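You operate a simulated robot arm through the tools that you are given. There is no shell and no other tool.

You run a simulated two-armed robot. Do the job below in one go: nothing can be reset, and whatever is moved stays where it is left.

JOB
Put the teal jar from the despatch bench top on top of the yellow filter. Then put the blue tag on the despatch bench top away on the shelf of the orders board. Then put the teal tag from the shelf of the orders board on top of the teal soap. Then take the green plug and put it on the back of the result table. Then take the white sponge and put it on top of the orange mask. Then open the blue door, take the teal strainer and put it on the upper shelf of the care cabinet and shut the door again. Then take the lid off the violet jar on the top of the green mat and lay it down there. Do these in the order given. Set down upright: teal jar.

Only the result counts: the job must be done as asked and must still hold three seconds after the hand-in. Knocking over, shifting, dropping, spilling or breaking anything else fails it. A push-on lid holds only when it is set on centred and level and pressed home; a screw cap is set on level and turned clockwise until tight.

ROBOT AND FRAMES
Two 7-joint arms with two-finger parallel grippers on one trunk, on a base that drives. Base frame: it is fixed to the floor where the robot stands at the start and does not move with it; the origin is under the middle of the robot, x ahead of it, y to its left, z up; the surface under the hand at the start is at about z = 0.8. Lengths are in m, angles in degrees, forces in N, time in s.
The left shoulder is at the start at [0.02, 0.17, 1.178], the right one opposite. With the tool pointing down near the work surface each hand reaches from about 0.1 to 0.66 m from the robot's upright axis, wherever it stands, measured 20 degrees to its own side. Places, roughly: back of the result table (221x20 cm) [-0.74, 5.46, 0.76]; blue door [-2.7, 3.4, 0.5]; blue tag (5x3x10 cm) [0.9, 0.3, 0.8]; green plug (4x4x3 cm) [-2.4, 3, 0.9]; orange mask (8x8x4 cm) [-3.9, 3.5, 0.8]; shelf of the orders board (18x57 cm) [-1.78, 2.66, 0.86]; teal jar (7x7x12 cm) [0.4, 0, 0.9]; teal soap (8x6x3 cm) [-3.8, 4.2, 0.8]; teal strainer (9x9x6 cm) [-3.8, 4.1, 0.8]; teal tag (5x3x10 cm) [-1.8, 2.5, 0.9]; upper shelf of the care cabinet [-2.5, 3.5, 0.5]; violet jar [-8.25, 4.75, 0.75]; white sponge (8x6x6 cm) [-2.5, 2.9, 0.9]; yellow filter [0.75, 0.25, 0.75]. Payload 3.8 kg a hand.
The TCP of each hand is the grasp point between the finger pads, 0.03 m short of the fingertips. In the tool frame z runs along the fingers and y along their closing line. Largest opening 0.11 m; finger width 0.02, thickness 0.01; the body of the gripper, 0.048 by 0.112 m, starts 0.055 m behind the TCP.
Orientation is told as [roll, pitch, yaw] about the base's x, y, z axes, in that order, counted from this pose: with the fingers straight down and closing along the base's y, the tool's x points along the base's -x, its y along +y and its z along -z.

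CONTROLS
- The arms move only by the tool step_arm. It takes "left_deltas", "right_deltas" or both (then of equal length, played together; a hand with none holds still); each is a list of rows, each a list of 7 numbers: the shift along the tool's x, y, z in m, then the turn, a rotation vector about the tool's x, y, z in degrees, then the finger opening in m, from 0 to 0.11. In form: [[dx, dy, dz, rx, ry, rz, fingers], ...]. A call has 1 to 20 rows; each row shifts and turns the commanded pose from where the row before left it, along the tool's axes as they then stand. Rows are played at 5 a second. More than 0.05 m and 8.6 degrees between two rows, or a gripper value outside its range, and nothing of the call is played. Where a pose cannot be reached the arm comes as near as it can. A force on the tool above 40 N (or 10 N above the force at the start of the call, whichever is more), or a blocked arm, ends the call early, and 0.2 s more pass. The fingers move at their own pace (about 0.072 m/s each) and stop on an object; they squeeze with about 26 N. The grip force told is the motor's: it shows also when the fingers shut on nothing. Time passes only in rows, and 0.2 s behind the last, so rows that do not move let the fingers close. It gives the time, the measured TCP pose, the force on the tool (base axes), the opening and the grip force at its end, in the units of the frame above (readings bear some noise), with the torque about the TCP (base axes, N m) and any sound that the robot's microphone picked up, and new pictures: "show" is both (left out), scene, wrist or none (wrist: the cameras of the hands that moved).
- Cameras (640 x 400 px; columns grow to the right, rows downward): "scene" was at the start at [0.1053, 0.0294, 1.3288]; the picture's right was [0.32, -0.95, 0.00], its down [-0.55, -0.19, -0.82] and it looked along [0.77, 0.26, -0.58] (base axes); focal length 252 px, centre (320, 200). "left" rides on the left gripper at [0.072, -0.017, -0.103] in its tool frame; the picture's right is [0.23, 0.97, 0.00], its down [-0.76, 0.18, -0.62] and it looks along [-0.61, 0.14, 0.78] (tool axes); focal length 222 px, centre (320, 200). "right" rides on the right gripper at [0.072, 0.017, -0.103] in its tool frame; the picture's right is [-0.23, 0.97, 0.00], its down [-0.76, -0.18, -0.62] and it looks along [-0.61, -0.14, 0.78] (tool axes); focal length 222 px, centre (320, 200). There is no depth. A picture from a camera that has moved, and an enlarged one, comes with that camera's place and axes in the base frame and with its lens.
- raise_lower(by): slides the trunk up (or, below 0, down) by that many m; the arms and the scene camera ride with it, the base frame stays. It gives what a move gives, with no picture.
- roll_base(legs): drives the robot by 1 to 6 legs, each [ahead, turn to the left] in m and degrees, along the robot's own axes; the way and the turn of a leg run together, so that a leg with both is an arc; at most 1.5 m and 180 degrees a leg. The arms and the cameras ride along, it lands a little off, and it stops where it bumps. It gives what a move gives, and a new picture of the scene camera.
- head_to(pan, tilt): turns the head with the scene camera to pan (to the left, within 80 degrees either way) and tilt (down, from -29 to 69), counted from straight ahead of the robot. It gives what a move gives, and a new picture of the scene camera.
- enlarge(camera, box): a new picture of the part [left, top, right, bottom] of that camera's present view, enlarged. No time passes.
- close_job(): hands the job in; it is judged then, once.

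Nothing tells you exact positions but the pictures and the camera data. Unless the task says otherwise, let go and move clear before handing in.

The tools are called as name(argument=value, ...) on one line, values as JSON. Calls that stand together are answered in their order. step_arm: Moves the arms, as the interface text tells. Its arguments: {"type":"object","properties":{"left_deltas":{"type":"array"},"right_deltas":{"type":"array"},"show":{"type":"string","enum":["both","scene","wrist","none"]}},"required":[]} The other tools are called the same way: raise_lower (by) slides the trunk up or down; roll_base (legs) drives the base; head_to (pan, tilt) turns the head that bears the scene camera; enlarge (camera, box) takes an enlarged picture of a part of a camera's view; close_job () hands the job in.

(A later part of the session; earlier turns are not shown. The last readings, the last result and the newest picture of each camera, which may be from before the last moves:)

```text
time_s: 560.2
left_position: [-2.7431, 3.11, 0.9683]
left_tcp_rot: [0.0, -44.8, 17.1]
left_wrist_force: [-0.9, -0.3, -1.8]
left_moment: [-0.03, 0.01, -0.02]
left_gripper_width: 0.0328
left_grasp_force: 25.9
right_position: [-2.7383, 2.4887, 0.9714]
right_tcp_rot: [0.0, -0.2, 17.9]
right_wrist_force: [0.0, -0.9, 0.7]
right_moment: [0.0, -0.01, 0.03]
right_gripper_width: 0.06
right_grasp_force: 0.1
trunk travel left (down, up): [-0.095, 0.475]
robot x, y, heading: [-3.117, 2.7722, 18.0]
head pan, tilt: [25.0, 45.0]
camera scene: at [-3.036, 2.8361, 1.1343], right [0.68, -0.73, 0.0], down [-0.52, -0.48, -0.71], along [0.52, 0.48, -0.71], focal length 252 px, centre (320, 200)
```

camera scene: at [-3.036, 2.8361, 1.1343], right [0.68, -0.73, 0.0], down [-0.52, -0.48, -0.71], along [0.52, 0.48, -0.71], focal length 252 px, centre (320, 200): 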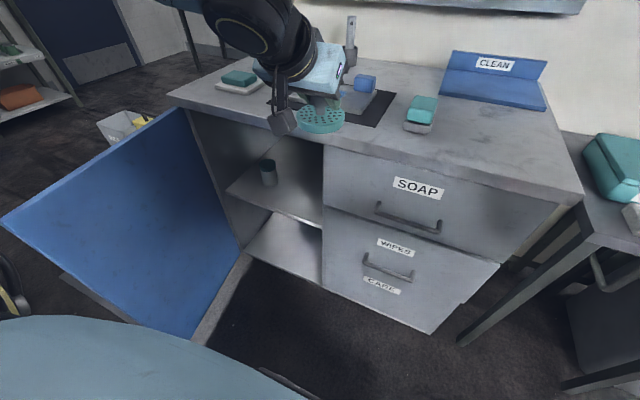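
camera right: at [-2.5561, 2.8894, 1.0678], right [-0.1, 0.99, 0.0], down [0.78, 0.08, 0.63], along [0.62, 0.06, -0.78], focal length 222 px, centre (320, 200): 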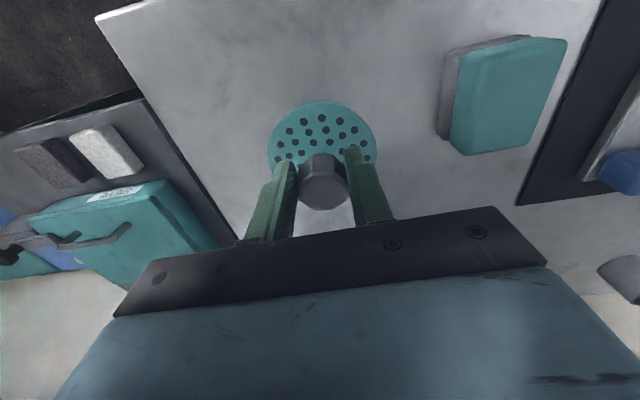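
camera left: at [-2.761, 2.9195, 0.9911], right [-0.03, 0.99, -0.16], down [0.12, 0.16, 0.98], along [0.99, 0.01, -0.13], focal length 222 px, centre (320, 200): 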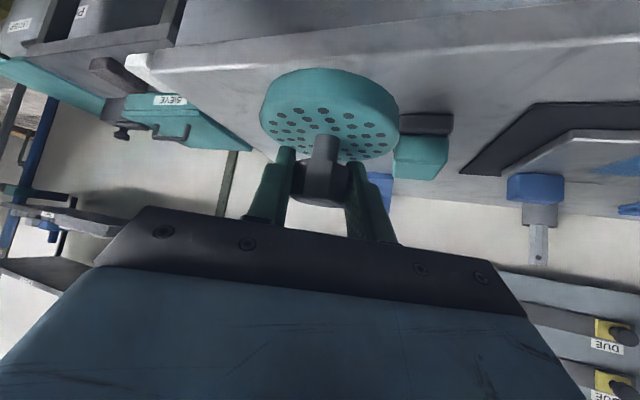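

I shift the strainer back and left to line up with the opening, then lower in front of the cabinet.

step_arm(left_deltas=[[0.0106, 0.0392, -0.0106, 0, 0, 0, 0.015], [0.0106, 0.0392, -0.0106, 0, 0, 0, 0.015], [0.0106, 0.0392, -0.0106, 0, 0, 0, 0.015], [0.0106, 0.0392, -0.0106, 0, 0, 0, 0.015], [0, 0, 0, 0, 0, 0, 0.015]], show="none")

raise_lower(by=-0.09)

step_arm(left_deltas=[[0.0272, 0, 0.0274, 0, 0, 0, 0.015], [0.0272, 0, 0.0274, 0, 0, 0, 0.015], [0.0272, 0, 0.0274, 0, 0, 0, 0.015], [0.0272, 0, 0.0274, 0, 0, 0, 0.015], [0.0272, 0, 0.0274, 0, 0, 0, 0.015], [0.0272, 0, 0.0274, 0, 0, 0, 0.015], [0, 0, 0, 0, 0, 0, 0.015]])

```text
time_s: 561.4
left_position: [-2.8478, 3.2415, 0.9663]
left_tcp_rot: [0.0, -44.7, 16.9]
left_wrist_force: [0.4, 0.3, -0.9]
left_moment: [-0.01, -0.01, 0.0]
left_gripper_width: 0.0331
left_grasp_force: 25.7
right_position: [-2.7379, 2.4886, 0.9713]
right_tcp_rot: [0.0, -0.2, 17.8]
right_wrist_force: [-0.5, -0.2, 0.2]
right_moment: [0.02, 0.02, 0.02]
right_gripper_width: 0.0601
right_grasp_force: 0.0
trunk travel left (down, up): [-0.095, 0.475]
robot x, y, heading: [-3.1181, 2.7741, 17.8]
head pan, tilt: [25.0, 45.0]
```

```text
time_s: 562.6
left_position: [-2.8467, 3.2416, 0.8779]
left_tcp_rot: [0.0, -44.8, 17.1]
left_wrist_force: [-0.6, 0.1, -1.6]
left_moment: [0.02, 0.0, -0.04]
left_gripper_width: 0.0328
left_grasp_force: 25.2
right_position: [-2.7386, 2.4873, 0.8815]
right_tcp_rot: [0.0, -0.2, 17.8]
right_wrist_force: [-0.5, 0.0, -0.1]
right_moment: [-0.02, 0.02, 0.01]
right_gripper_width: 0.06
right_grasp_force: 0.0
trunk travel left (down, up): [-0.005, 0.565]
robot x, y, heading: [-3.1145, 2.7705, 17.8]
head pan, tilt: [25.0, 45.0]
```

```text
time_s: 564.2
left_position: [-2.8459, 3.2408, 0.646]
left_tcp_rot: [0.0, -44.8, 17.1]
left_wrist_force: [0.3, 0.4, -2.3]
left_moment: [0.0, -0.04, -0.01]
left_gripper_width: 0.0329
left_grasp_force: 25.7
right_position: [-2.7389, 2.4888, 0.8816]
right_tcp_rot: [0.0, -0.2, 17.8]
right_wrist_force: [0.3, 1.1, -0.1]
right_moment: [0.0, -0.01, -0.01]
right_gripper_width: 0.0602
right_grasp_force: 0.1
trunk travel left (down, up): [-0.005, 0.565]
robot x, y, heading: [-3.1136, 2.7733, 17.8]
head pan, tilt: [25.0, 45.0]
camera scene: at [-3.036, 2.8361, 1.0443], right [0.68, -0.73, 0.0], down [-0.52, -0.48, -0.71], along [0.52, 0.48, -0.71], focal length 252 px, centre (320, 200)
camera left: at [-2.9594, 3.1876, 0.6679], right [-0.44, 0.88, -0.16], down [0.04, 0.2, 0.98], along [0.9, 0.42, -0.13], focal length 222 px, centre (320, 200)
```

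scene: 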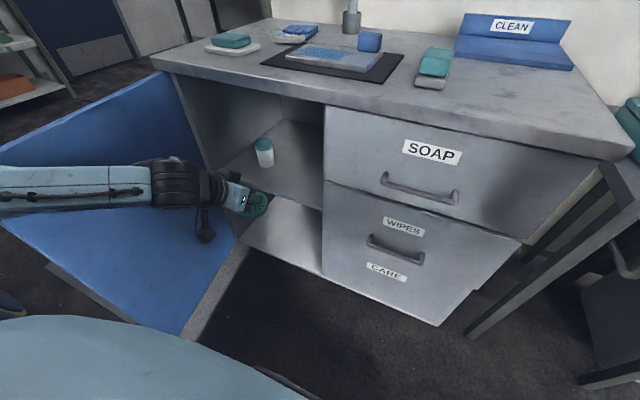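
left: 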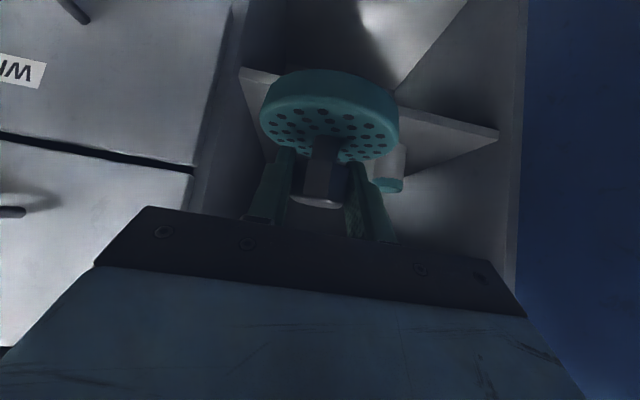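

The strainer is in front of the opening. I lower a bit more so the wrist clears the counter's underside, then move in.

step_arm(left_deltas=[[0.0232, 0, 0.0234, 0, 0, 0, 0.015], [0.0232, 0, 0.0234, 0, 0, 0, 0.015], [-0.0304, 0, 0.0302, 0, 0, 0, 0.015], [-0.0304, 0, 0.0302, 0, 0, 0, 0.015], [-0.0304, 0, 0.0302, 0, 0, 0, 0.015], [0, 0, 0, 0, 0, 0, 0.015]])

```text
time_s: 565.6
left_position: [-2.7232, 3.2778, 0.579]
left_tcp_rot: [0.0, -44.6, 17.0]
left_wrist_force: [0.1, -0.1, -1.0]
left_moment: [0.0, 0.05, 0.01]
left_gripper_width: 0.0332
left_grasp_force: 26.5
right_position: [-2.7374, 2.4871, 0.88]
right_tcp_rot: [0.1, -0.2, 17.7]
right_wrist_force: [0.4, 0.6, 0.1]
right_moment: [0.02, -0.01, 0.02]
right_gripper_width: 0.0599
right_grasp_force: 0.0
trunk travel left (down, up): [-0.005, 0.565]
robot x, y, heading: [-3.1177, 2.7737, 17.9]
head pan, tilt: [25.0, 45.0]
camera scene: at [-3.0359, 2.8361, 1.0443], right [0.68, -0.73, 0.0], down [-0.52, -0.48, -0.71], along [0.52, 0.48, -0.71], focal length 252 px, centre (320, 200)
camera left: at [-2.8364, 3.2245, 0.6021], right [-0.44, 0.88, -0.16], down [0.05, 0.2, 0.98], along [0.9, 0.42, -0.13], focal length 222 px, centre (320, 200)
```

scene: 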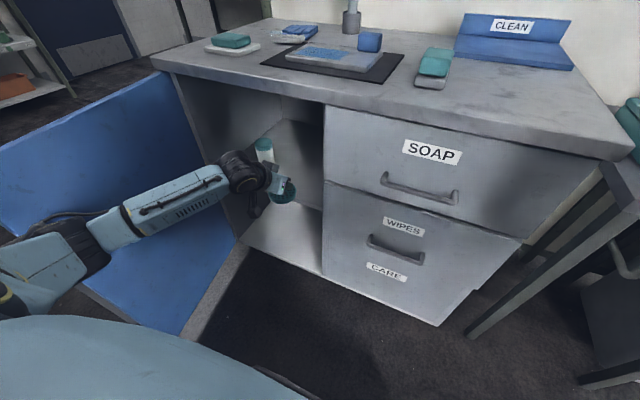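
left: 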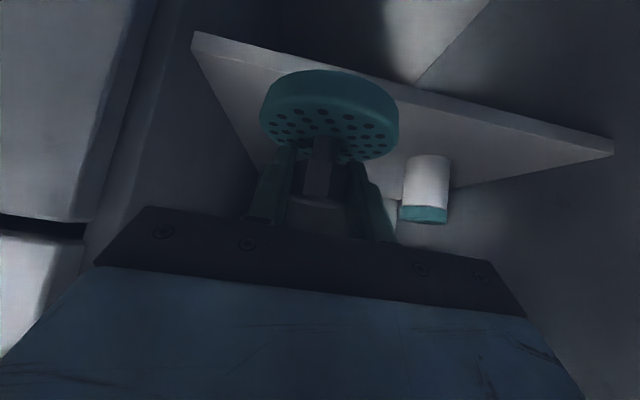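

step_arm(left_deltas=[[-0.0304, 0, 0.0302, 0, 0, 0, 0.015], [-0.0304, 0, 0.0302, 0, 0, 0, 0.015], [-0.0304, 0, 0.0302, 0, 0, 0, 0.015], [0, 0, 0, 0, 0, 0, 0.015]])

```text
time_s: 566.6
left_position: [-2.6015, 3.3162, 0.5782]
left_tcp_rot: [0.1, -44.9, 17.0]
left_wrist_force: [0.9, 0.1, -1.1]
left_moment: [0.01, 0.0, -0.03]
left_gripper_width: 0.0331
left_grasp_force: 26.0
right_position: [-2.7379, 2.4875, 0.8798]
right_tcp_rot: [0.0, -0.3, 17.8]
right_wrist_force: [0.9, 0.2, -0.2]
right_moment: [-0.01, 0.05, 0.01]
right_gripper_width: 0.06
right_grasp_force: 0.1
trunk travel left (down, up): [-0.005, 0.565]
robot x, y, heading: [-3.1177, 2.7688, 18.3]
head pan, tilt: [25.0, 45.0]
camera scene: at [-3.0359, 2.836, 1.0442], right [0.68, -0.73, 0.0], down [-0.52, -0.48, -0.71], along [0.52, 0.48, -0.71], focal length 252 px, centre (320, 200)
camera left: at [-2.7134, 3.2622, 0.6016], right [-0.44, 0.88, -0.16], down [0.05, 0.2, 0.98], along [0.9, 0.42, -0.13], focal length 222 px, centre (320, 200)
```

scene: 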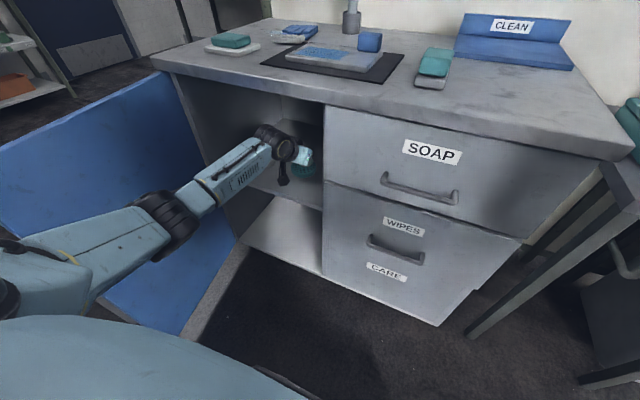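
left: 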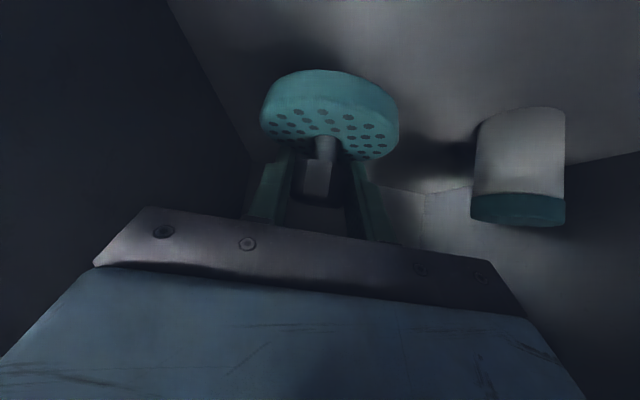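

The strainer is over the shelf, clear of the jar. I lower in small steps to contact.

step_arm(left_deltas=[[0.0028, 0, 0.0028, 0, 0, 0, 0.015], [0.0028, 0, 0.0028, 0, 0, 0, 0.015], [0.0028, 0, 0.0028, 0, 0, 0, 0.015], [0, 0, 0, 0, 0, 0, 0.015]], show="none")

step_arm(left_deltas=[[0.0021, 0, 0.0021, 0, 0, 0, 0.015], [0.0014, 0, 0.0014, 0, 0, 0, 0.015]], show="none")

step_arm(left_deltas=[[0.0014, 0, 0.0014, 0, 0, 0, 0.015], [0.0014, 0, 0.0014, 0, 0, 0, 0.015]], show="none")

```text
time_s: 567.6
left_position: [-2.6022, 3.3161, 0.5673]
left_tcp_rot: [0.0, -44.8, 17.2]
left_wrist_force: [-0.2, -0.5, -1.1]
left_moment: [0.0, 0.01, 0.03]
left_gripper_width: 0.0331
left_grasp_force: 26.1
right_position: [-2.7386, 2.4888, 0.8807]
right_tcp_rot: [0.1, -0.2, 17.9]
right_wrist_force: [0.3, -0.4, 0.8]
right_moment: [0.02, 0.0, 0.01]
right_gripper_width: 0.0601
right_grasp_force: 0.0
trunk travel left (down, up): [-0.005, 0.565]
robot x, y, heading: [-3.1184, 2.7743, 17.8]
head pan, tilt: [25.0, 45.0]
```

```text
time_s: 568.2
left_position: [-2.6013, 3.3182, 0.5629]
left_tcp_rot: [0.0, -44.7, 17.2]
left_wrist_force: [0.6, 0.7, -0.9]
left_moment: [0.01, 0.01, 0.0]
left_gripper_width: 0.0328
left_grasp_force: 26.0
right_position: [-2.7383, 2.4883, 0.8805]
right_tcp_rot: [-0.1, -0.3, 17.9]
right_wrist_force: [0.0, 0.0, -0.6]
right_moment: [-0.01, -0.01, -0.02]
right_gripper_width: 0.0602
right_grasp_force: 0.0
trunk travel left (down, up): [-0.005, 0.565]
robot x, y, heading: [-3.1179, 2.7726, 18.0]
head pan, tilt: [25.0, 45.0]
```

```text
time_s: 568.8
left_position: [-2.6014, 3.3162, 0.5589]
left_tcp_rot: [0.0, -44.8, 17.1]
left_wrist_force: [0.7, 0.4, -1.4]
left_moment: [0.02, 0.02, 0.05]
left_gripper_width: 0.033
left_grasp_force: 25.7
right_position: [-2.7381, 2.4885, 0.8803]
right_tcp_rot: [0.0, -0.2, 17.9]
right_wrist_force: [0.0, -0.2, 0.2]
right_moment: [0.01, -0.03, -0.01]
right_gripper_width: 0.0601
right_grasp_force: 0.1
trunk travel left (down, up): [-0.005, 0.565]
robot x, y, heading: [-3.1165, 2.7723, 18.0]
head pan, tilt: [25.0, 45.0]
```

step_arm(left_deltas=[[0.0014, 0, 0.0014, 0, 0, 0, 0.015], [0.0014, 0, 0.0014, 0, 0, 0, 0.015]], show="none")

step_arm(left_deltas=[[0.0014, 0, 0.0014, 0, 0, 0, 0.015], [0.0014, 0, 0.0014, 0, 0, 0, 0.015]], show="none")

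step_arm(left_deltas=[[0.0014, 0, 0.0014, 0, 0, 0, 0.015], [0, 0, 0, 0, 0, 0, 0.015]], show="wrist")

```text
time_s: 569.4
left_position: [-2.6014, 3.3166, 0.5552]
left_tcp_rot: [0.0, -44.8, 17.1]
left_wrist_force: [0.4, -1.2, -1.5]
left_moment: [0.0, -0.02, 0.01]
left_gripper_width: 0.0331
left_grasp_force: 26.1
right_position: [-2.7384, 2.488, 0.8818]
right_tcp_rot: [0.1, -0.2, 17.8]
right_wrist_force: [-0.2, -0.2, 0.0]
right_moment: [0.01, 0.0, 0.02]
right_gripper_width: 0.0598
right_grasp_force: 0.0
trunk travel left (down, up): [-0.005, 0.565]
robot x, y, heading: [-3.1209, 2.7737, 17.7]
head pan, tilt: [25.0, 45.0]
```

```text
time_s: 570.0
left_position: [-2.6, 3.3158, 0.5521]
left_tcp_rot: [0.0, -44.8, 17.0]
left_wrist_force: [-0.1, 0.6, -1.6]
left_moment: [0.02, -0.02, 0.0]
left_gripper_width: 0.0327
left_grasp_force: 26.0
right_position: [-2.7376, 2.4877, 0.8808]
right_tcp_rot: [0.0, -0.1, 17.8]
right_wrist_force: [0.3, -0.2, 0.2]
right_moment: [0.04, 0.0, 0.0]
right_gripper_width: 0.0598
right_grasp_force: 0.1
trunk travel left (down, up): [-0.005, 0.565]
robot x, y, heading: [-3.1169, 2.779, 17.7]
head pan, tilt: [25.0, 45.0]
```

```text
time_s: 570.6
left_position: [-2.6006, 3.316, 0.5488]
left_tcp_rot: [0.0, -44.7, 17.1]
left_wrist_force: [0.5, 0.3, -1.0]
left_moment: [-0.01, 0.02, 0.02]
left_gripper_width: 0.0331
left_grasp_force: 25.8
right_position: [-2.7379, 2.4887, 0.8811]
right_tcp_rot: [0.0, -0.1, 17.8]
right_wrist_force: [-0.9, 0.0, 0.4]
right_moment: [0.03, 0.0, 0.01]
right_gripper_width: 0.0601
right_grasp_force: 0.2
trunk travel left (down, up): [-0.005, 0.565]
robot x, y, heading: [-3.1181, 2.7772, 18.0]
head pan, tilt: [25.0, 45.0]
camera left: at [-2.7139, 3.263, 0.572], right [-0.44, 0.88, -0.16], down [0.04, 0.2, 0.98], along [0.9, 0.42, -0.13], focal length 222 px, centre (320, 200)
```

left: 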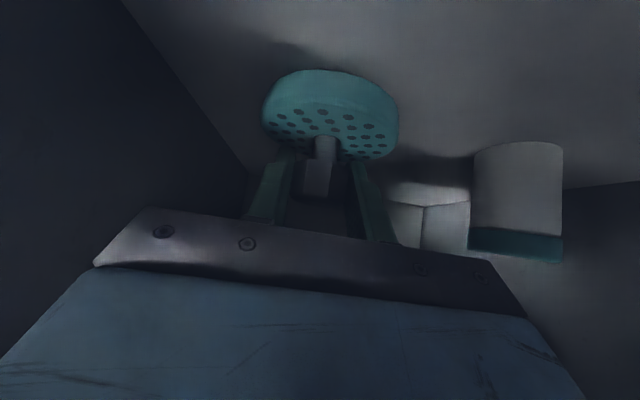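

step_arm(left_deltas=[[0.0018, 0, 0.0018, 0, 0, 0, 0.015], [0.0014, 0, 0.0014, 0, 0, 0, 0.015]], show="none")

step_arm(left_deltas=[[0.0018, 0, 0.0018, 0, 0, 0, 0.015], [0.0014, 0, 0.0014, 0, 0, 0, 0.015]], show="none")

step_arm(left_deltas=[[0.0014, 0, 0.0014, 0, 0, 0, 0.015], [0, 0, 0, 0, 0, 0, 0.015]], show="wrist")

```text
time_s: 571.2
left_position: [-2.601, 3.3177, 0.5448]
left_tcp_rot: [0.0, -44.8, 17.2]
left_wrist_force: [0.5, 0.7, -1.1]
left_moment: [-0.04, 0.01, -0.01]
left_gripper_width: 0.0329
left_grasp_force: 25.7
right_position: [-2.7383, 2.489, 0.8816]
right_tcp_rot: [0.0, -0.2, 17.8]
right_wrist_force: [0.5, 0.0, -0.3]
right_moment: [0.05, -0.02, 0.0]
right_gripper_width: 0.0602
right_grasp_force: 0.0
trunk travel left (down, up): [-0.005, 0.565]
robot x, y, heading: [-3.1171, 2.7731, 17.8]
head pan, tilt: [25.0, 45.0]
```

```text
time_s: 571.8
left_position: [-2.6, 3.3172, 0.5413]
left_tcp_rot: [0.0, -44.9, 17.1]
left_wrist_force: [-0.6, 0.5, -1.6]
left_moment: [0.0, -0.01, -0.02]
left_gripper_width: 0.033
left_grasp_force: 26.4
right_position: [-2.7384, 2.4884, 0.8802]
right_tcp_rot: [0.0, -0.2, 17.7]
right_wrist_force: [-0.5, 1.1, -0.6]
right_moment: [-0.02, 0.04, 0.01]
right_gripper_width: 0.0599
right_grasp_force: 0.1
trunk travel left (down, up): [-0.005, 0.565]
robot x, y, heading: [-3.1169, 2.7708, 17.8]
head pan, tilt: [25.0, 45.0]
```

```text
time_s: 572.4
left_position: [-2.6001, 3.3166, 0.5378]
left_tcp_rot: [-0.1, -44.8, 17.1]
left_wrist_force: [0.5, -1.0, -0.7]
left_moment: [-0.01, -0.01, 0.01]
left_gripper_width: 0.0328
left_grasp_force: 26.4
right_position: [-2.7383, 2.4895, 0.8805]
right_tcp_rot: [-0.1, -0.2, 17.8]
right_wrist_force: [0.7, -0.5, 0.2]
right_moment: [0.0, -0.03, 0.02]
right_gripper_width: 0.0598
right_grasp_force: 0.0
trunk travel left (down, up): [-0.005, 0.565]
robot x, y, heading: [-3.1172, 2.7732, 18.1]
head pan, tilt: [25.0, 45.0]
camera left: at [-2.7138, 3.2631, 0.561], right [-0.44, 0.88, -0.16], down [0.04, 0.2, 0.98], along [0.9, 0.42, -0.13], focal length 222 px, centre (320, 200)
```

left: 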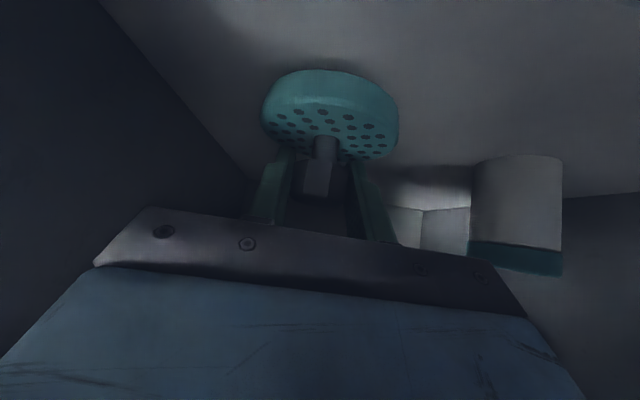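

step_arm(left_deltas=[[0.0014, 0, 0.0014, 0, 0, 0, 0.015], [0, 0, 0, 0, 0, 0, 0.015]], show="none")

step_arm(left_deltas=[[0.0014, 0, 0.0014, 0, 0, 0, 0.015], [0, 0, 0, 0, 0, 0, 0.015]], show="none")

step_arm(left_deltas=[[0.0014, 0, 0.0014, 0, 0, 0, 0.015], [0, 0, 0, 0, 0, 0, 0.015]], show="none")

```text
time_s: 573.0
left_position: [-2.6009, 3.3164, 0.5365]
left_tcp_rot: [0.0, -44.8, 17.0]
left_wrist_force: [0.0, 0.2, -0.7]
left_moment: [-0.03, 0.04, 0.02]
left_gripper_width: 0.033
left_grasp_force: 25.7
right_position: [-2.7382, 2.489, 0.8813]
right_tcp_rot: [0.1, -0.2, 17.9]
right_wrist_force: [-0.1, 0.2, 0.0]
right_moment: [0.0, 0.03, 0.03]
right_gripper_width: 0.0599
right_grasp_force: 0.1
trunk travel left (down, up): [-0.005, 0.565]
robot x, y, heading: [-3.1177, 2.7712, 17.7]
head pan, tilt: [25.0, 45.0]
```

```text
time_s: 573.6
left_position: [-2.6015, 3.317, 0.5339]
left_tcp_rot: [-0.2, -44.8, 17.1]
left_wrist_force: [-0.1, -0.1, -1.1]
left_moment: [0.01, 0.0, 0.0]
left_gripper_width: 0.033
left_grasp_force: 26.0
right_position: [-2.7382, 2.4869, 0.8806]
right_tcp_rot: [-0.1, -0.2, 17.8]
right_wrist_force: [0.7, 0.9, 0.3]
right_moment: [0.03, 0.01, -0.02]
right_gripper_width: 0.0601
right_grasp_force: 0.1
trunk travel left (down, up): [-0.005, 0.565]
robot x, y, heading: [-3.1177, 2.7713, 17.7]
head pan, tilt: [25.0, 45.0]
```

```text
time_s: 574.2
left_position: [-2.6, 3.3177, 0.5321]
left_tcp_rot: [0.1, -44.9, 17.1]
left_wrist_force: [0.2, 0.7, -1.6]
left_moment: [0.03, -0.01, 0.04]
left_gripper_width: 0.0328
left_grasp_force: 26.2
right_position: [-2.7379, 2.4876, 0.8824]
right_tcp_rot: [0.0, -0.2, 17.8]
right_wrist_force: [0.0, 0.5, -0.2]
right_moment: [0.01, -0.02, 0.02]
right_gripper_width: 0.06
right_grasp_force: 0.0
trunk travel left (down, up): [-0.005, 0.565]
robot x, y, heading: [-3.1215, 2.7726, 18.0]
head pan, tilt: [25.0, 45.0]
```

step_arm(left_deltas=[[0.0014, 0, 0.0014, 0, 0, 0, 0.015], [0.0014, 0, 0.0014, 0, 0, 0, 0.015]], show="none")

step_arm(left_deltas=[[0.0014, 0, 0.0014, 0, 0, 0, 0.015], [0.0014, 0, 0.0014, 0, 0, 0, 0.015]], show="none")

step_arm(left_deltas=[[0.0014, 0, 0.0014, 0, 0, 0, 0.015], [0, 0, 0, 0, 0, 0, 0.015]], show="wrist")

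```text
time_s: 574.8
left_position: [-2.6007, 3.3169, 0.5287]
left_tcp_rot: [0.1, -44.8, 17.1]
left_wrist_force: [0.4, 0.3, -2.1]
left_moment: [0.03, 0.04, 0.01]
left_gripper_width: 0.033
left_grasp_force: 26.5
right_position: [-2.7371, 2.4873, 0.8802]
right_tcp_rot: [0.1, -0.2, 17.8]
right_wrist_force: [0.4, -0.1, -0.5]
right_moment: [-0.04, 0.03, 0.02]
right_gripper_width: 0.0598
right_grasp_force: 0.0
trunk travel left (down, up): [-0.005, 0.565]
robot x, y, heading: [-3.1167, 2.7729, 18.0]
head pan, tilt: [25.0, 45.0]
```

```text
time_s: 575.4
left_position: [-2.6017, 3.317, 0.5258]
left_tcp_rot: [0.0, -44.9, 17.0]
left_wrist_force: [-0.9, -0.4, 4.8]
left_moment: [-0.15, 0.21, -0.06]
left_gripper_width: 0.0331
left_grasp_force: 26.3
right_position: [-2.7381, 2.4877, 0.8814]
right_tcp_rot: [0.1, -0.2, 18.0]
right_wrist_force: [-1.0, -0.3, 0.1]
right_moment: [-0.03, 0.01, 0.0]
right_gripper_width: 0.06
right_grasp_force: 0.1
trunk travel left (down, up): [-0.005, 0.565]
robot x, y, heading: [-3.1177, 2.7712, 17.8]
head pan, tilt: [25.0, 45.0]
```

```text
time_s: 576.0
left_position: [-2.6009, 3.3164, 0.5259]
left_tcp_rot: [0.0, -45.2, 17.0]
left_wrist_force: [-2.9, 1.0, 13.6]
left_moment: [-0.17, 0.49, -0.06]
left_gripper_width: 0.0331
left_grasp_force: 25.7
right_position: [-2.7383, 2.4877, 0.8819]
right_tcp_rot: [0.0, -0.4, 17.8]
right_wrist_force: [-0.2, -0.6, 0.7]
right_moment: [0.01, 0.01, -0.02]
right_gripper_width: 0.0601
right_grasp_force: 0.0
trunk travel left (down, up): [-0.005, 0.565]
robot x, y, heading: [-3.1139, 2.7722, 18.2]
head pan, tilt: [25.0, 45.0]
camera left: at [-2.7134, 3.2632, 0.5476], right [-0.44, 0.88, -0.16], down [0.04, 0.2, 0.98], along [0.9, 0.42, -0.12], focal length 222 px, centre (320, 200)
```

left: 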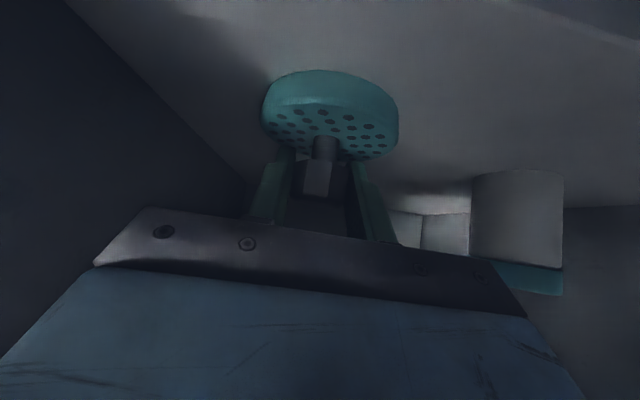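

Contact on the shelf. I open the fingers and withdraw along the finger axis, then back out of the cabinet.

step_arm(left_deltas=[[-0.0014, 0, -0.0014, 0, 0, 0, 0.015], [0, 0, 0, 0, 0, 0, 0.04], [0, 0, 0, 0, 0, 0, 0.06], [0, 0, 0, 0, 0, 0, 0.06], [0, 0, -0.02, 0, 0, 0, 0.06], [0, 0, -0.03, 0, 0, 0, 0.06], [0, 0, -0.02, 0, 0, 0, 0.06], [0, 0, 0, 0, 0, 0, 0.06]])

enlarge(camera="left", box=[160, 40, 640, 340])

```text
time_s: 577.8
left_position: [-2.6491, 3.3032, 0.5745]
left_tcp_rot: [0.0, -44.8, 17.1]
left_wrist_force: [0.2, -0.1, -0.2]
left_moment: [-0.01, 0.01, 0.01]
left_gripper_width: 0.0601
left_grasp_force: 0.1
right_position: [-2.7386, 2.4893, 0.8811]
right_tcp_rot: [-0.1, -0.1, 17.9]
right_wrist_force: [0.7, 0.1, 0.4]
right_moment: [-0.02, 0.03, 0.01]
right_gripper_width: 0.0598
right_grasp_force: 0.1
trunk travel left (down, up): [-0.005, 0.565]
robot x, y, heading: [-3.1203, 2.77, 18.2]
head pan, tilt: [25.0, 45.0]
camera scene: at [-3.0361, 2.836, 1.0443], right [0.68, -0.73, 0.0], down [-0.52, -0.48, -0.71], along [0.52, 0.48, -0.71], focal length 252 px, centre (320, 200)
camera left: at [-2.7615, 3.2488, 0.5966], right [-0.44, 0.88, -0.16], down [0.04, 0.2, 0.98], along [0.9, 0.42, -0.13], focal length 222 px, centre (320, 200)
```

scene: 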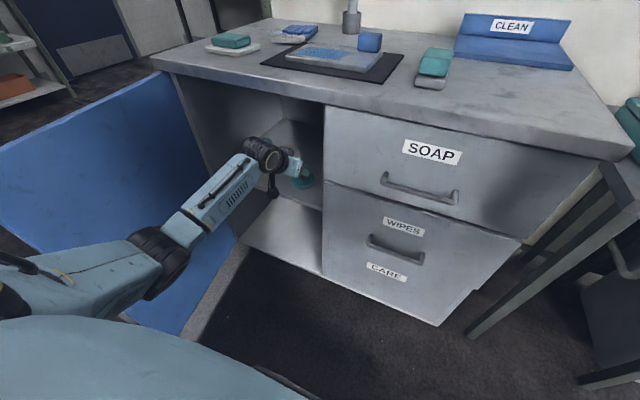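
left: 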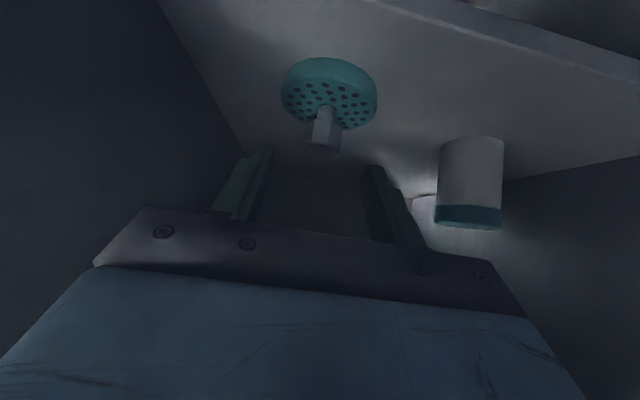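

```text
1.33 times, centred on (400, 190) of left
camera zoom: at [-2.7615, 3.2488, 0.5966], right [-0.44, 0.88, -0.16], down [0.04, 0.2, 0.98], along [0.9, 0.42, -0.13], focal length 296 px, centre (213, 213)
```

zoom: 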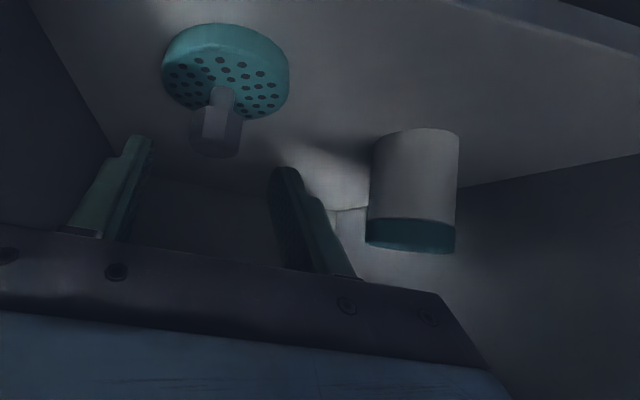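

The strainer stands on the upper shelf. I back out, raise the trunk and straighten the hand.

step_arm(left_deltas=[[0.0296, 0, -0.0294, 0, 0, 0, 0.06], [0.0296, 0, -0.0294, 0, 0, 0, 0.06], [0.0296, 0, -0.0294, 0, 0, 0, 0.06], [0.0296, 0, -0.0294, 0, 0, 0, 0.04], [0.0296, 0, -0.0294, 0, 0, 0, 0.0], [0, 0, 0, 0, 0, 0, 0.0]])

enlarge(camera="left", box=[160, 0, 480, 240])

raise_lower(by=0.27)

```text
time_s: 579.2
left_position: [-2.8475, 3.2404, 0.5737]
left_tcp_rot: [0.0, -44.8, 17.1]
left_wrist_force: [0.8, 0.1, 1.1]
left_moment: [0.0, -0.01, -0.03]
left_gripper_width: 0.0002
left_grasp_force: 25.5
right_position: [-2.7384, 2.4892, 0.8803]
right_tcp_rot: [0.0, -0.2, 17.8]
right_wrist_force: [-0.9, 0.6, 0.9]
right_moment: [0.01, 0.01, 0.01]
right_gripper_width: 0.06
right_grasp_force: 0.1
trunk travel left (down, up): [-0.005, 0.565]
robot x, y, heading: [-3.1145, 2.7737, 18.0]
head pan, tilt: [25.0, 45.0]
camera scene: at [-3.0362, 2.836, 1.0443], right [0.68, -0.73, 0.0], down [-0.52, -0.48, -0.71], along [0.52, 0.48, -0.71], focal length 252 px, centre (320, 200)
camera left: at [-2.9607, 3.1871, 0.5967], right [-0.44, 0.88, -0.16], down [0.04, 0.2, 0.98], along [0.9, 0.42, -0.13], focal length 222 px, centre (320, 200)
```

scene: 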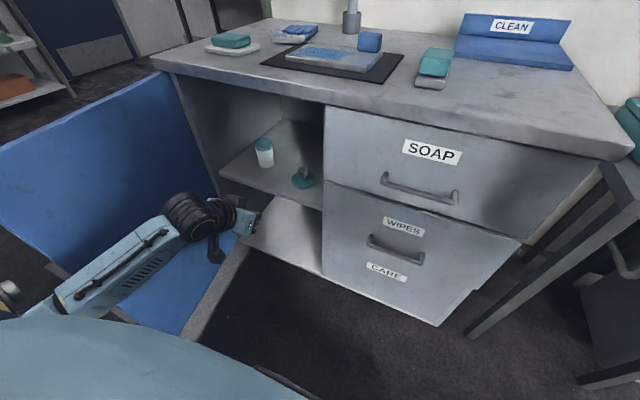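
left: 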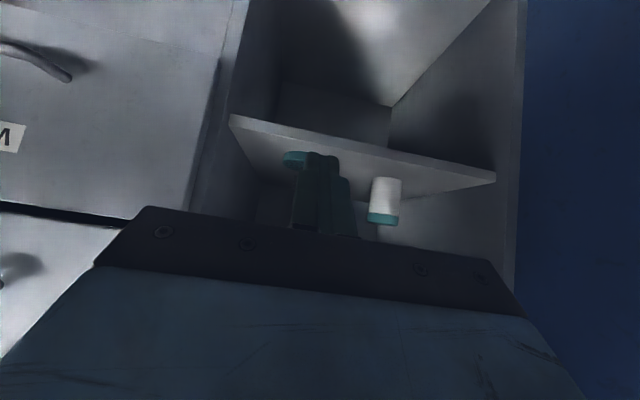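

```text
1.67 times, centred on (320, 120) of left
camera zoom: at [-2.9607, 3.1871, 0.5967], right [-0.44, 0.88, -0.16], down [0.04, 0.2, 0.98], along [0.9, 0.42, -0.13], focal length 370 px, centre (320, 333)
```

zoom: 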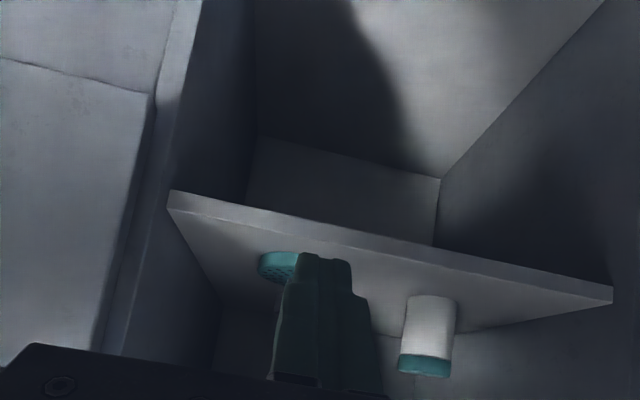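

```text
time_s: 582.0
left_position: [-2.8478, 3.241, 0.8449]
left_tcp_rot: [0.0, -44.8, 17.1]
left_wrist_force: [-0.6, -0.3, 0.2]
left_moment: [0.02, -0.01, 0.02]
left_gripper_width: 0.0001
left_grasp_force: 25.9
right_position: [-2.7388, 2.4877, 1.1503]
right_tcp_rot: [0.0, -0.2, 17.7]
right_wrist_force: [0.2, -0.5, 0.1]
right_moment: [-0.03, -0.01, 0.04]
right_gripper_width: 0.0598
right_grasp_force: 0.0
trunk travel left (down, up): [-0.275, 0.295]
robot x, y, heading: [-3.1141, 2.7676, 18.0]
head pan, tilt: [25.0, 45.0]
```

The strainer is in place. Now I straighten the hand, pass it over the open door's top to its outer side to push it shut.

step_arm(left_deltas=[[0, 0, 0, 0, 7.5, 0, 0.0], [0, 0, 0, 0, 7.5, 0, 0.0], [0, 0, 0, 0, 7.5, 0, 0.0], [0, 0, 0, 0, 7.5, 0, 0.0], [0, 0, 0, 0, 7.5, 0, 0.0], [0, 0, 0, 0, 7.4, 0, 0.0], [0, 0, -0.04, 0, 0, 0, 0.0], [0, 0, -0.04, 0, 0, 0, 0.0], [0, 0, -0.04, 0, 0, 0, 0.0], [0.025, 0.0358, 0, 0, 0, 0, 0.0], [0.025, 0.0358, 0, 0, 0, 0, 0.0], [0.025, 0.0358, 0, 0, 0, 0, 0.0], [0.025, 0.0358, 0, 0, 0, 0, 0.0], [0.025, 0.0358, 0, 0, 0, 0, 0.0], [0.025, 0.0358, 0, 0, 0, 0, 0.0], [0.025, 0.0358, 0, 0, 0, 0, 0.0], [0.025, 0.0358, 0, 0, 0, 0, 0.0], [0, 0, 0, 0, 0, 0, 0.0]])

head_to(pan=60, tilt=45)

```text
time_s: 585.8
left_position: [-3.1243, 3.458, 0.9652]
left_tcp_rot: [0.0, 0.0, 17.1]
left_wrist_force: [0.0, 0.2, 0.1]
left_moment: [-0.01, -0.03, -0.01]
left_gripper_width: 0.0
left_grasp_force: 26.3
right_position: [-2.738, 2.4881, 1.1511]
right_tcp_rot: [0.0, -0.2, 17.9]
right_wrist_force: [0.5, 0.6, 0.3]
right_moment: [-0.01, -0.01, 0.02]
right_gripper_width: 0.06
right_grasp_force: 0.1
trunk travel left (down, up): [-0.275, 0.295]
robot x, y, heading: [-3.1159, 2.7717, 18.0]
head pan, tilt: [25.0, 45.0]
camera scene: at [-3.0357, 2.8358, 1.3142], right [0.68, -0.73, 0.0], down [-0.52, -0.48, -0.71], along [0.52, 0.48, -0.71], focal length 252 px, centre (320, 200)
camera left: at [-3.1871, 3.4186, 1.0688], right [-0.5, 0.86, 0.0], down [0.68, 0.39, 0.62], along [0.54, 0.31, -0.78], focal length 222 px, centre (320, 200)
```

scene: 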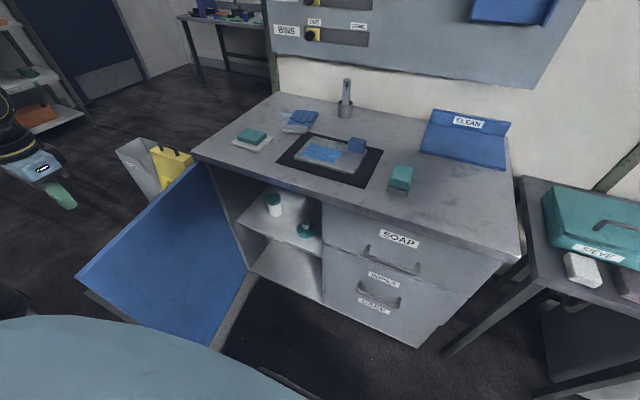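
left: 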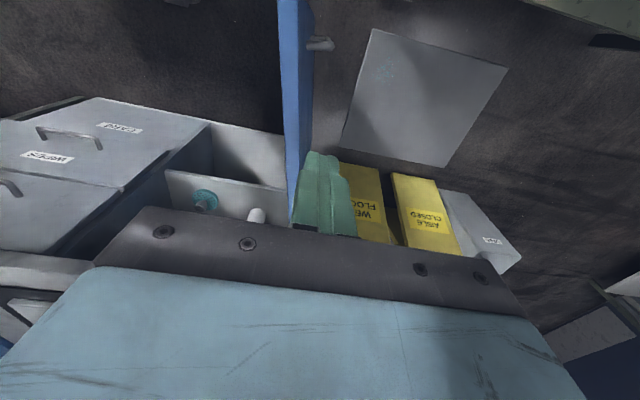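

```text
time_s: 586.8
left_position: [-3.1241, 3.4566, 0.9642]
left_tcp_rot: [0.0, 0.2, 17.1]
left_wrist_force: [0.7, 0.4, 0.1]
left_moment: [0.0, -0.01, 0.0]
left_gripper_width: 0.0003
left_grasp_force: 25.8
right_position: [-2.7383, 2.4893, 1.1512]
right_tcp_rot: [0.0, -0.2, 17.8]
right_wrist_force: [-0.1, 0.1, -0.7]
right_moment: [-0.01, 0.02, -0.03]
right_gripper_width: 0.06
right_grasp_force: 0.1
trunk travel left (down, up): [-0.275, 0.295]
robot x, y, heading: [-3.1164, 2.7738, 17.9]
head pan, tilt: [60.0, 45.0]
camera scene: at [-3.0785, 2.8602, 1.3143], right [0.98, -0.21, 0.0], down [-0.15, -0.69, -0.71], along [0.15, 0.69, -0.71], focal length 252 px, centre (320, 200)
```

scene: 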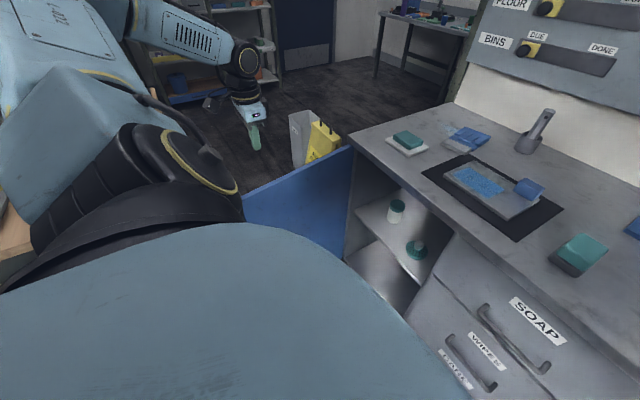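

The fingers are almost above the door edge, so I shift a few centimetres further out before dipping.

step_arm(left_deltas=[[0, 0.03, 0, 0, 0, 0, 0.0], [0, 0.025, 0, 0, 0, 0, 0.0], [0, 0, 0, 0, 0, 0, 0.0]], show="wrist")

enlarge(camera="left", box=[220, 0, 420, 240])

```text
time_s: 587.6
left_position: [-3.1397, 3.5085, 0.9652]
left_tcp_rot: [0.0, 0.1, 17.1]
left_wrist_force: [-0.1, -0.1, 0.0]
left_moment: [0.05, 0.02, 0.0]
left_gripper_width: 0.0001
left_grasp_force: 26.2
right_position: [-2.7385, 2.4883, 1.1506]
right_tcp_rot: [0.0, -0.1, 17.8]
right_wrist_force: [-0.5, 0.5, 0.2]
right_moment: [0.02, 0.02, 0.02]
right_gripper_width: 0.0599
right_grasp_force: 0.1
trunk travel left (down, up): [-0.275, 0.295]
robot x, y, heading: [-3.1158, 2.7739, 17.9]
head pan, tilt: [60.0, 45.0]
camera left: at [-3.2025, 3.4704, 1.0685], right [-0.5, 0.86, 0.0], down [0.68, 0.39, 0.62], along [0.54, 0.31, -0.78], focal length 222 px, centre (320, 200)
```

left: 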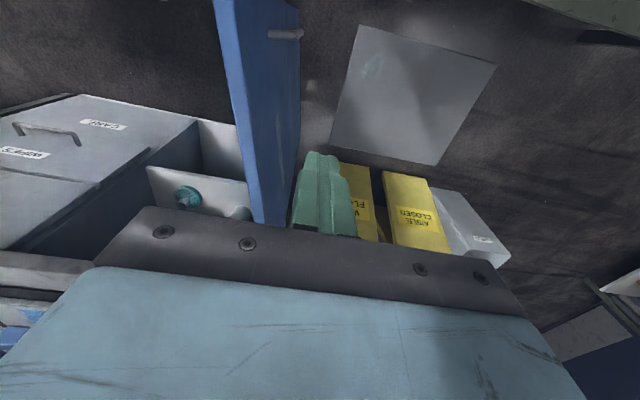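

```text
1.67 times, centred on (320, 120) of left
camera zoom: at [-3.2025, 3.4704, 1.0685], right [-0.5, 0.86, 0.0], down [0.68, 0.39, 0.62], along [0.54, 0.31, -0.78], focal length 370 px, centre (320, 333)
```

zoom: 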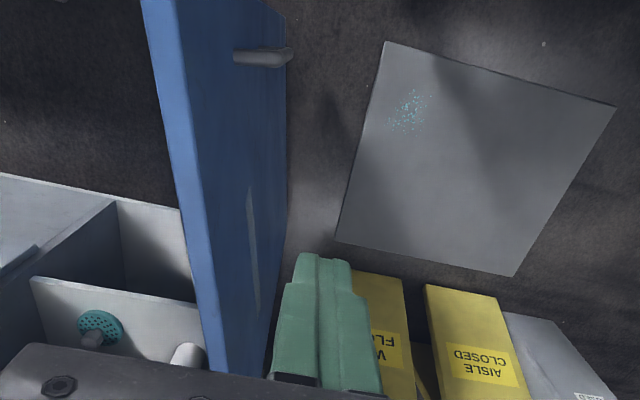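

There is room now. I dip the fingers on the outer side and push the door towards closing.

step_arm(left_deltas=[[0, 0, 0.04, 0, 0, 0, 0.0], [0, 0, 0.04, 0, 0, 0, 0.0], [0, 0, 0.04, 0, 0, 0, 0.0], [0, 0, 0.04, 0, 0, 0, 0.0], [0, -0.02, 0, 0, 0, 0, 0.0], [0, -0.025, 0, 0, 0, 0, 0.0], [0, -0.025, 0, 0, 0, 0, 0.0], [0, -0.025, 0, 0, 0, 0, 0.0], [0, 0, 0, 0, 0, 0, 0.0]])

```text
time_s: 589.6
left_position: [-3.1118, 3.4181, 0.8036]
left_tcp_rot: [0.0, 0.1, 17.0]
left_wrist_force: [0.7, -0.6, 0.4]
left_moment: [0.02, 0.0, 0.01]
left_gripper_width: 0.0
left_grasp_force: 26.1
right_position: [-2.7386, 2.4894, 1.1518]
right_tcp_rot: [0.0, -0.2, 17.8]
right_wrist_force: [-0.2, -0.3, 0.4]
right_moment: [0.02, 0.0, -0.02]
right_gripper_width: 0.0599
right_grasp_force: 0.1
trunk travel left (down, up): [-0.275, 0.295]
robot x, y, heading: [-3.1181, 2.7738, 17.7]
head pan, tilt: [60.0, 45.0]
camera scene: at [-3.0787, 2.8603, 1.3143], right [0.98, -0.21, 0.0], down [-0.15, -0.69, -0.71], along [0.15, 0.69, -0.71], focal length 252 px, centre (320, 200)
camera left: at [-3.1748, 3.379, 0.9085], right [-0.5, 0.86, 0.0], down [0.68, 0.39, 0.62], along [0.54, 0.31, -0.78], focal length 222 px, centre (320, 200)
```

scene: 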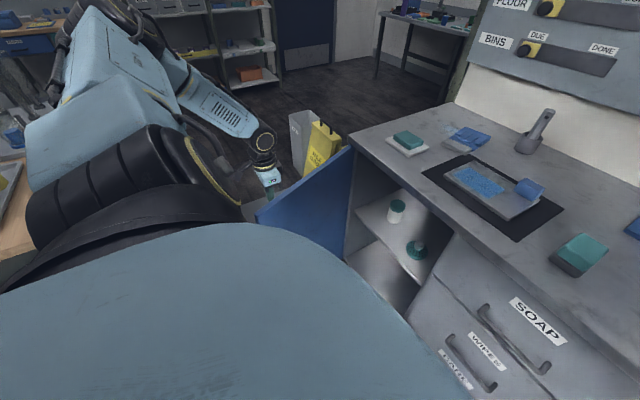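
left: 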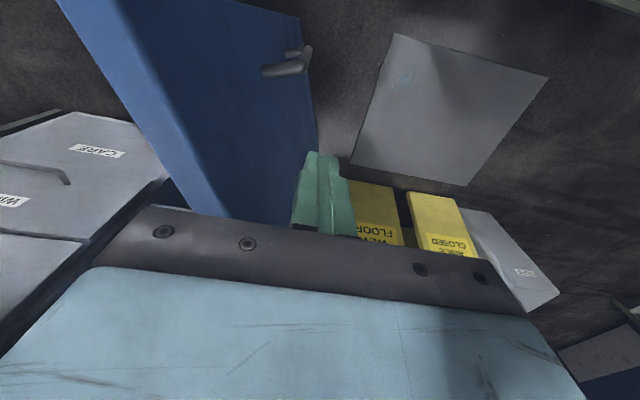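

The door is moving. I follow its arc, pushing it further shut.

step_arm(left_deltas=[[-0.013, -0.0353, 0, 0, 0, 0, 0.0], [-0.013, -0.0353, 0, 0, 0, 0, 0.0], [-0.013, -0.0353, 0, 0, 0, 0, 0.0], [-0.024, -0.036, 0, 0, 0, 0, 0.0], [-0.024, -0.036, 0, 0, 0, 0, 0.0], [-0.032, -0.029, 0, 0, 0, 0, 0.0], [-0.032, -0.029, 0, 0, 0, 0, 0.0], [0, 0, 0, 0, 0, 0, 0.0]])

```text
time_s: 591.4
left_position: [-2.8969, 3.2352, 0.8056]
left_tcp_rot: [0.1, 0.2, 17.1]
left_wrist_force: [0.2, -0.4, 0.5]
left_moment: [-0.02, 0.02, -0.02]
left_gripper_width: 0.0
left_grasp_force: 26.8
right_position: [-2.7391, 2.4886, 1.1512]
right_tcp_rot: [0.0, -0.2, 17.7]
right_wrist_force: [-0.1, -0.2, -0.5]
right_moment: [0.0, 0.01, 0.02]
right_gripper_width: 0.0601
right_grasp_force: 0.1
trunk travel left (down, up): [-0.275, 0.295]
robot x, y, heading: [-3.1152, 2.7712, 17.8]
head pan, tilt: [60.0, 45.0]
camera scene: at [-3.079, 2.8603, 1.3143], right [0.98, -0.21, 0.0], down [-0.15, -0.69, -0.71], along [0.15, 0.69, -0.71], focal length 252 px, centre (320, 200)
camera left: at [-2.9603, 3.1972, 0.9085], right [-0.5, 0.86, 0.0], down [0.68, 0.39, 0.62], along [0.54, 0.31, -0.78], focal length 222 px, centre (320, 200)
```

scene: 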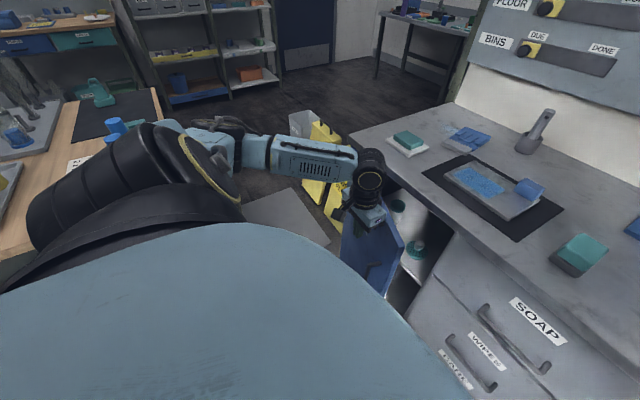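
left: 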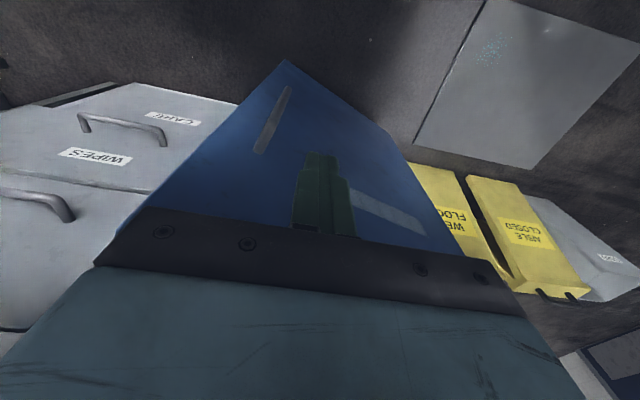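

step_arm(left_deltas=[[-0.035, -0.015, 0, 0, 0, 0, 0.0], [-0.035, -0.015, 0, 0, 0, 0, 0.0], [-0.025, -0.008, 0, 0, 0, 0, 0.0], [-0.02, -0.005, 0, 0, 0, 0, 0.0], [0, 0, 0, 0, 0, 0, 0.0]])

```text
time_s: 592.6
left_position: [-2.7739, 3.2299, 0.8054]
left_tcp_rot: [0.0, 0.0, 17.1]
left_wrist_force: [0.6, -0.8, -0.1]
left_moment: [-0.01, -0.01, -0.01]
left_gripper_width: 0.0
left_grasp_force: 25.8
right_position: [-2.7379, 2.4887, 1.1516]
right_tcp_rot: [0.0, -0.2, 17.8]
right_wrist_force: [0.5, 0.5, -0.2]
right_moment: [0.03, 0.0, -0.02]
right_gripper_width: 0.06
right_grasp_force: 0.1
trunk travel left (down, up): [-0.275, 0.295]
robot x, y, heading: [-3.116, 2.7725, 17.8]
head pan, tilt: [60.0, 45.0]
camera scene: at [-3.0787, 2.8603, 1.3143], right [0.98, -0.21, 0.0], down [-0.15, -0.69, -0.71], along [0.15, 0.69, -0.71], focal length 252 px, centre (320, 200)
camera left: at [-2.8376, 3.1902, 0.9082], right [-0.5, 0.86, 0.0], down [0.68, 0.39, 0.62], along [0.54, 0.31, -0.78], focal length 222 px, centre (320, 200)
```

scene: 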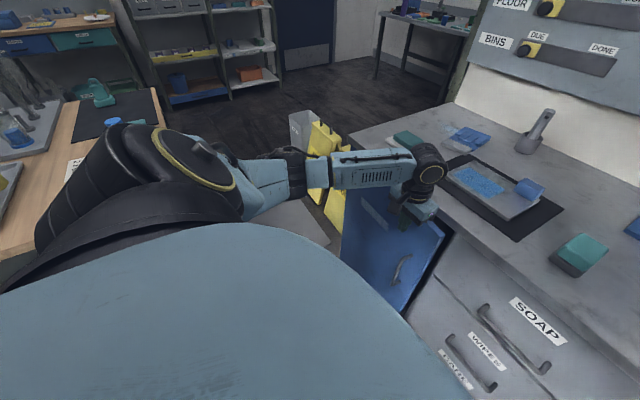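
left: 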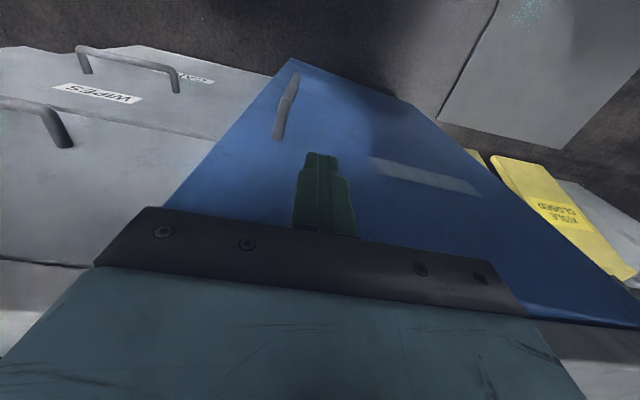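

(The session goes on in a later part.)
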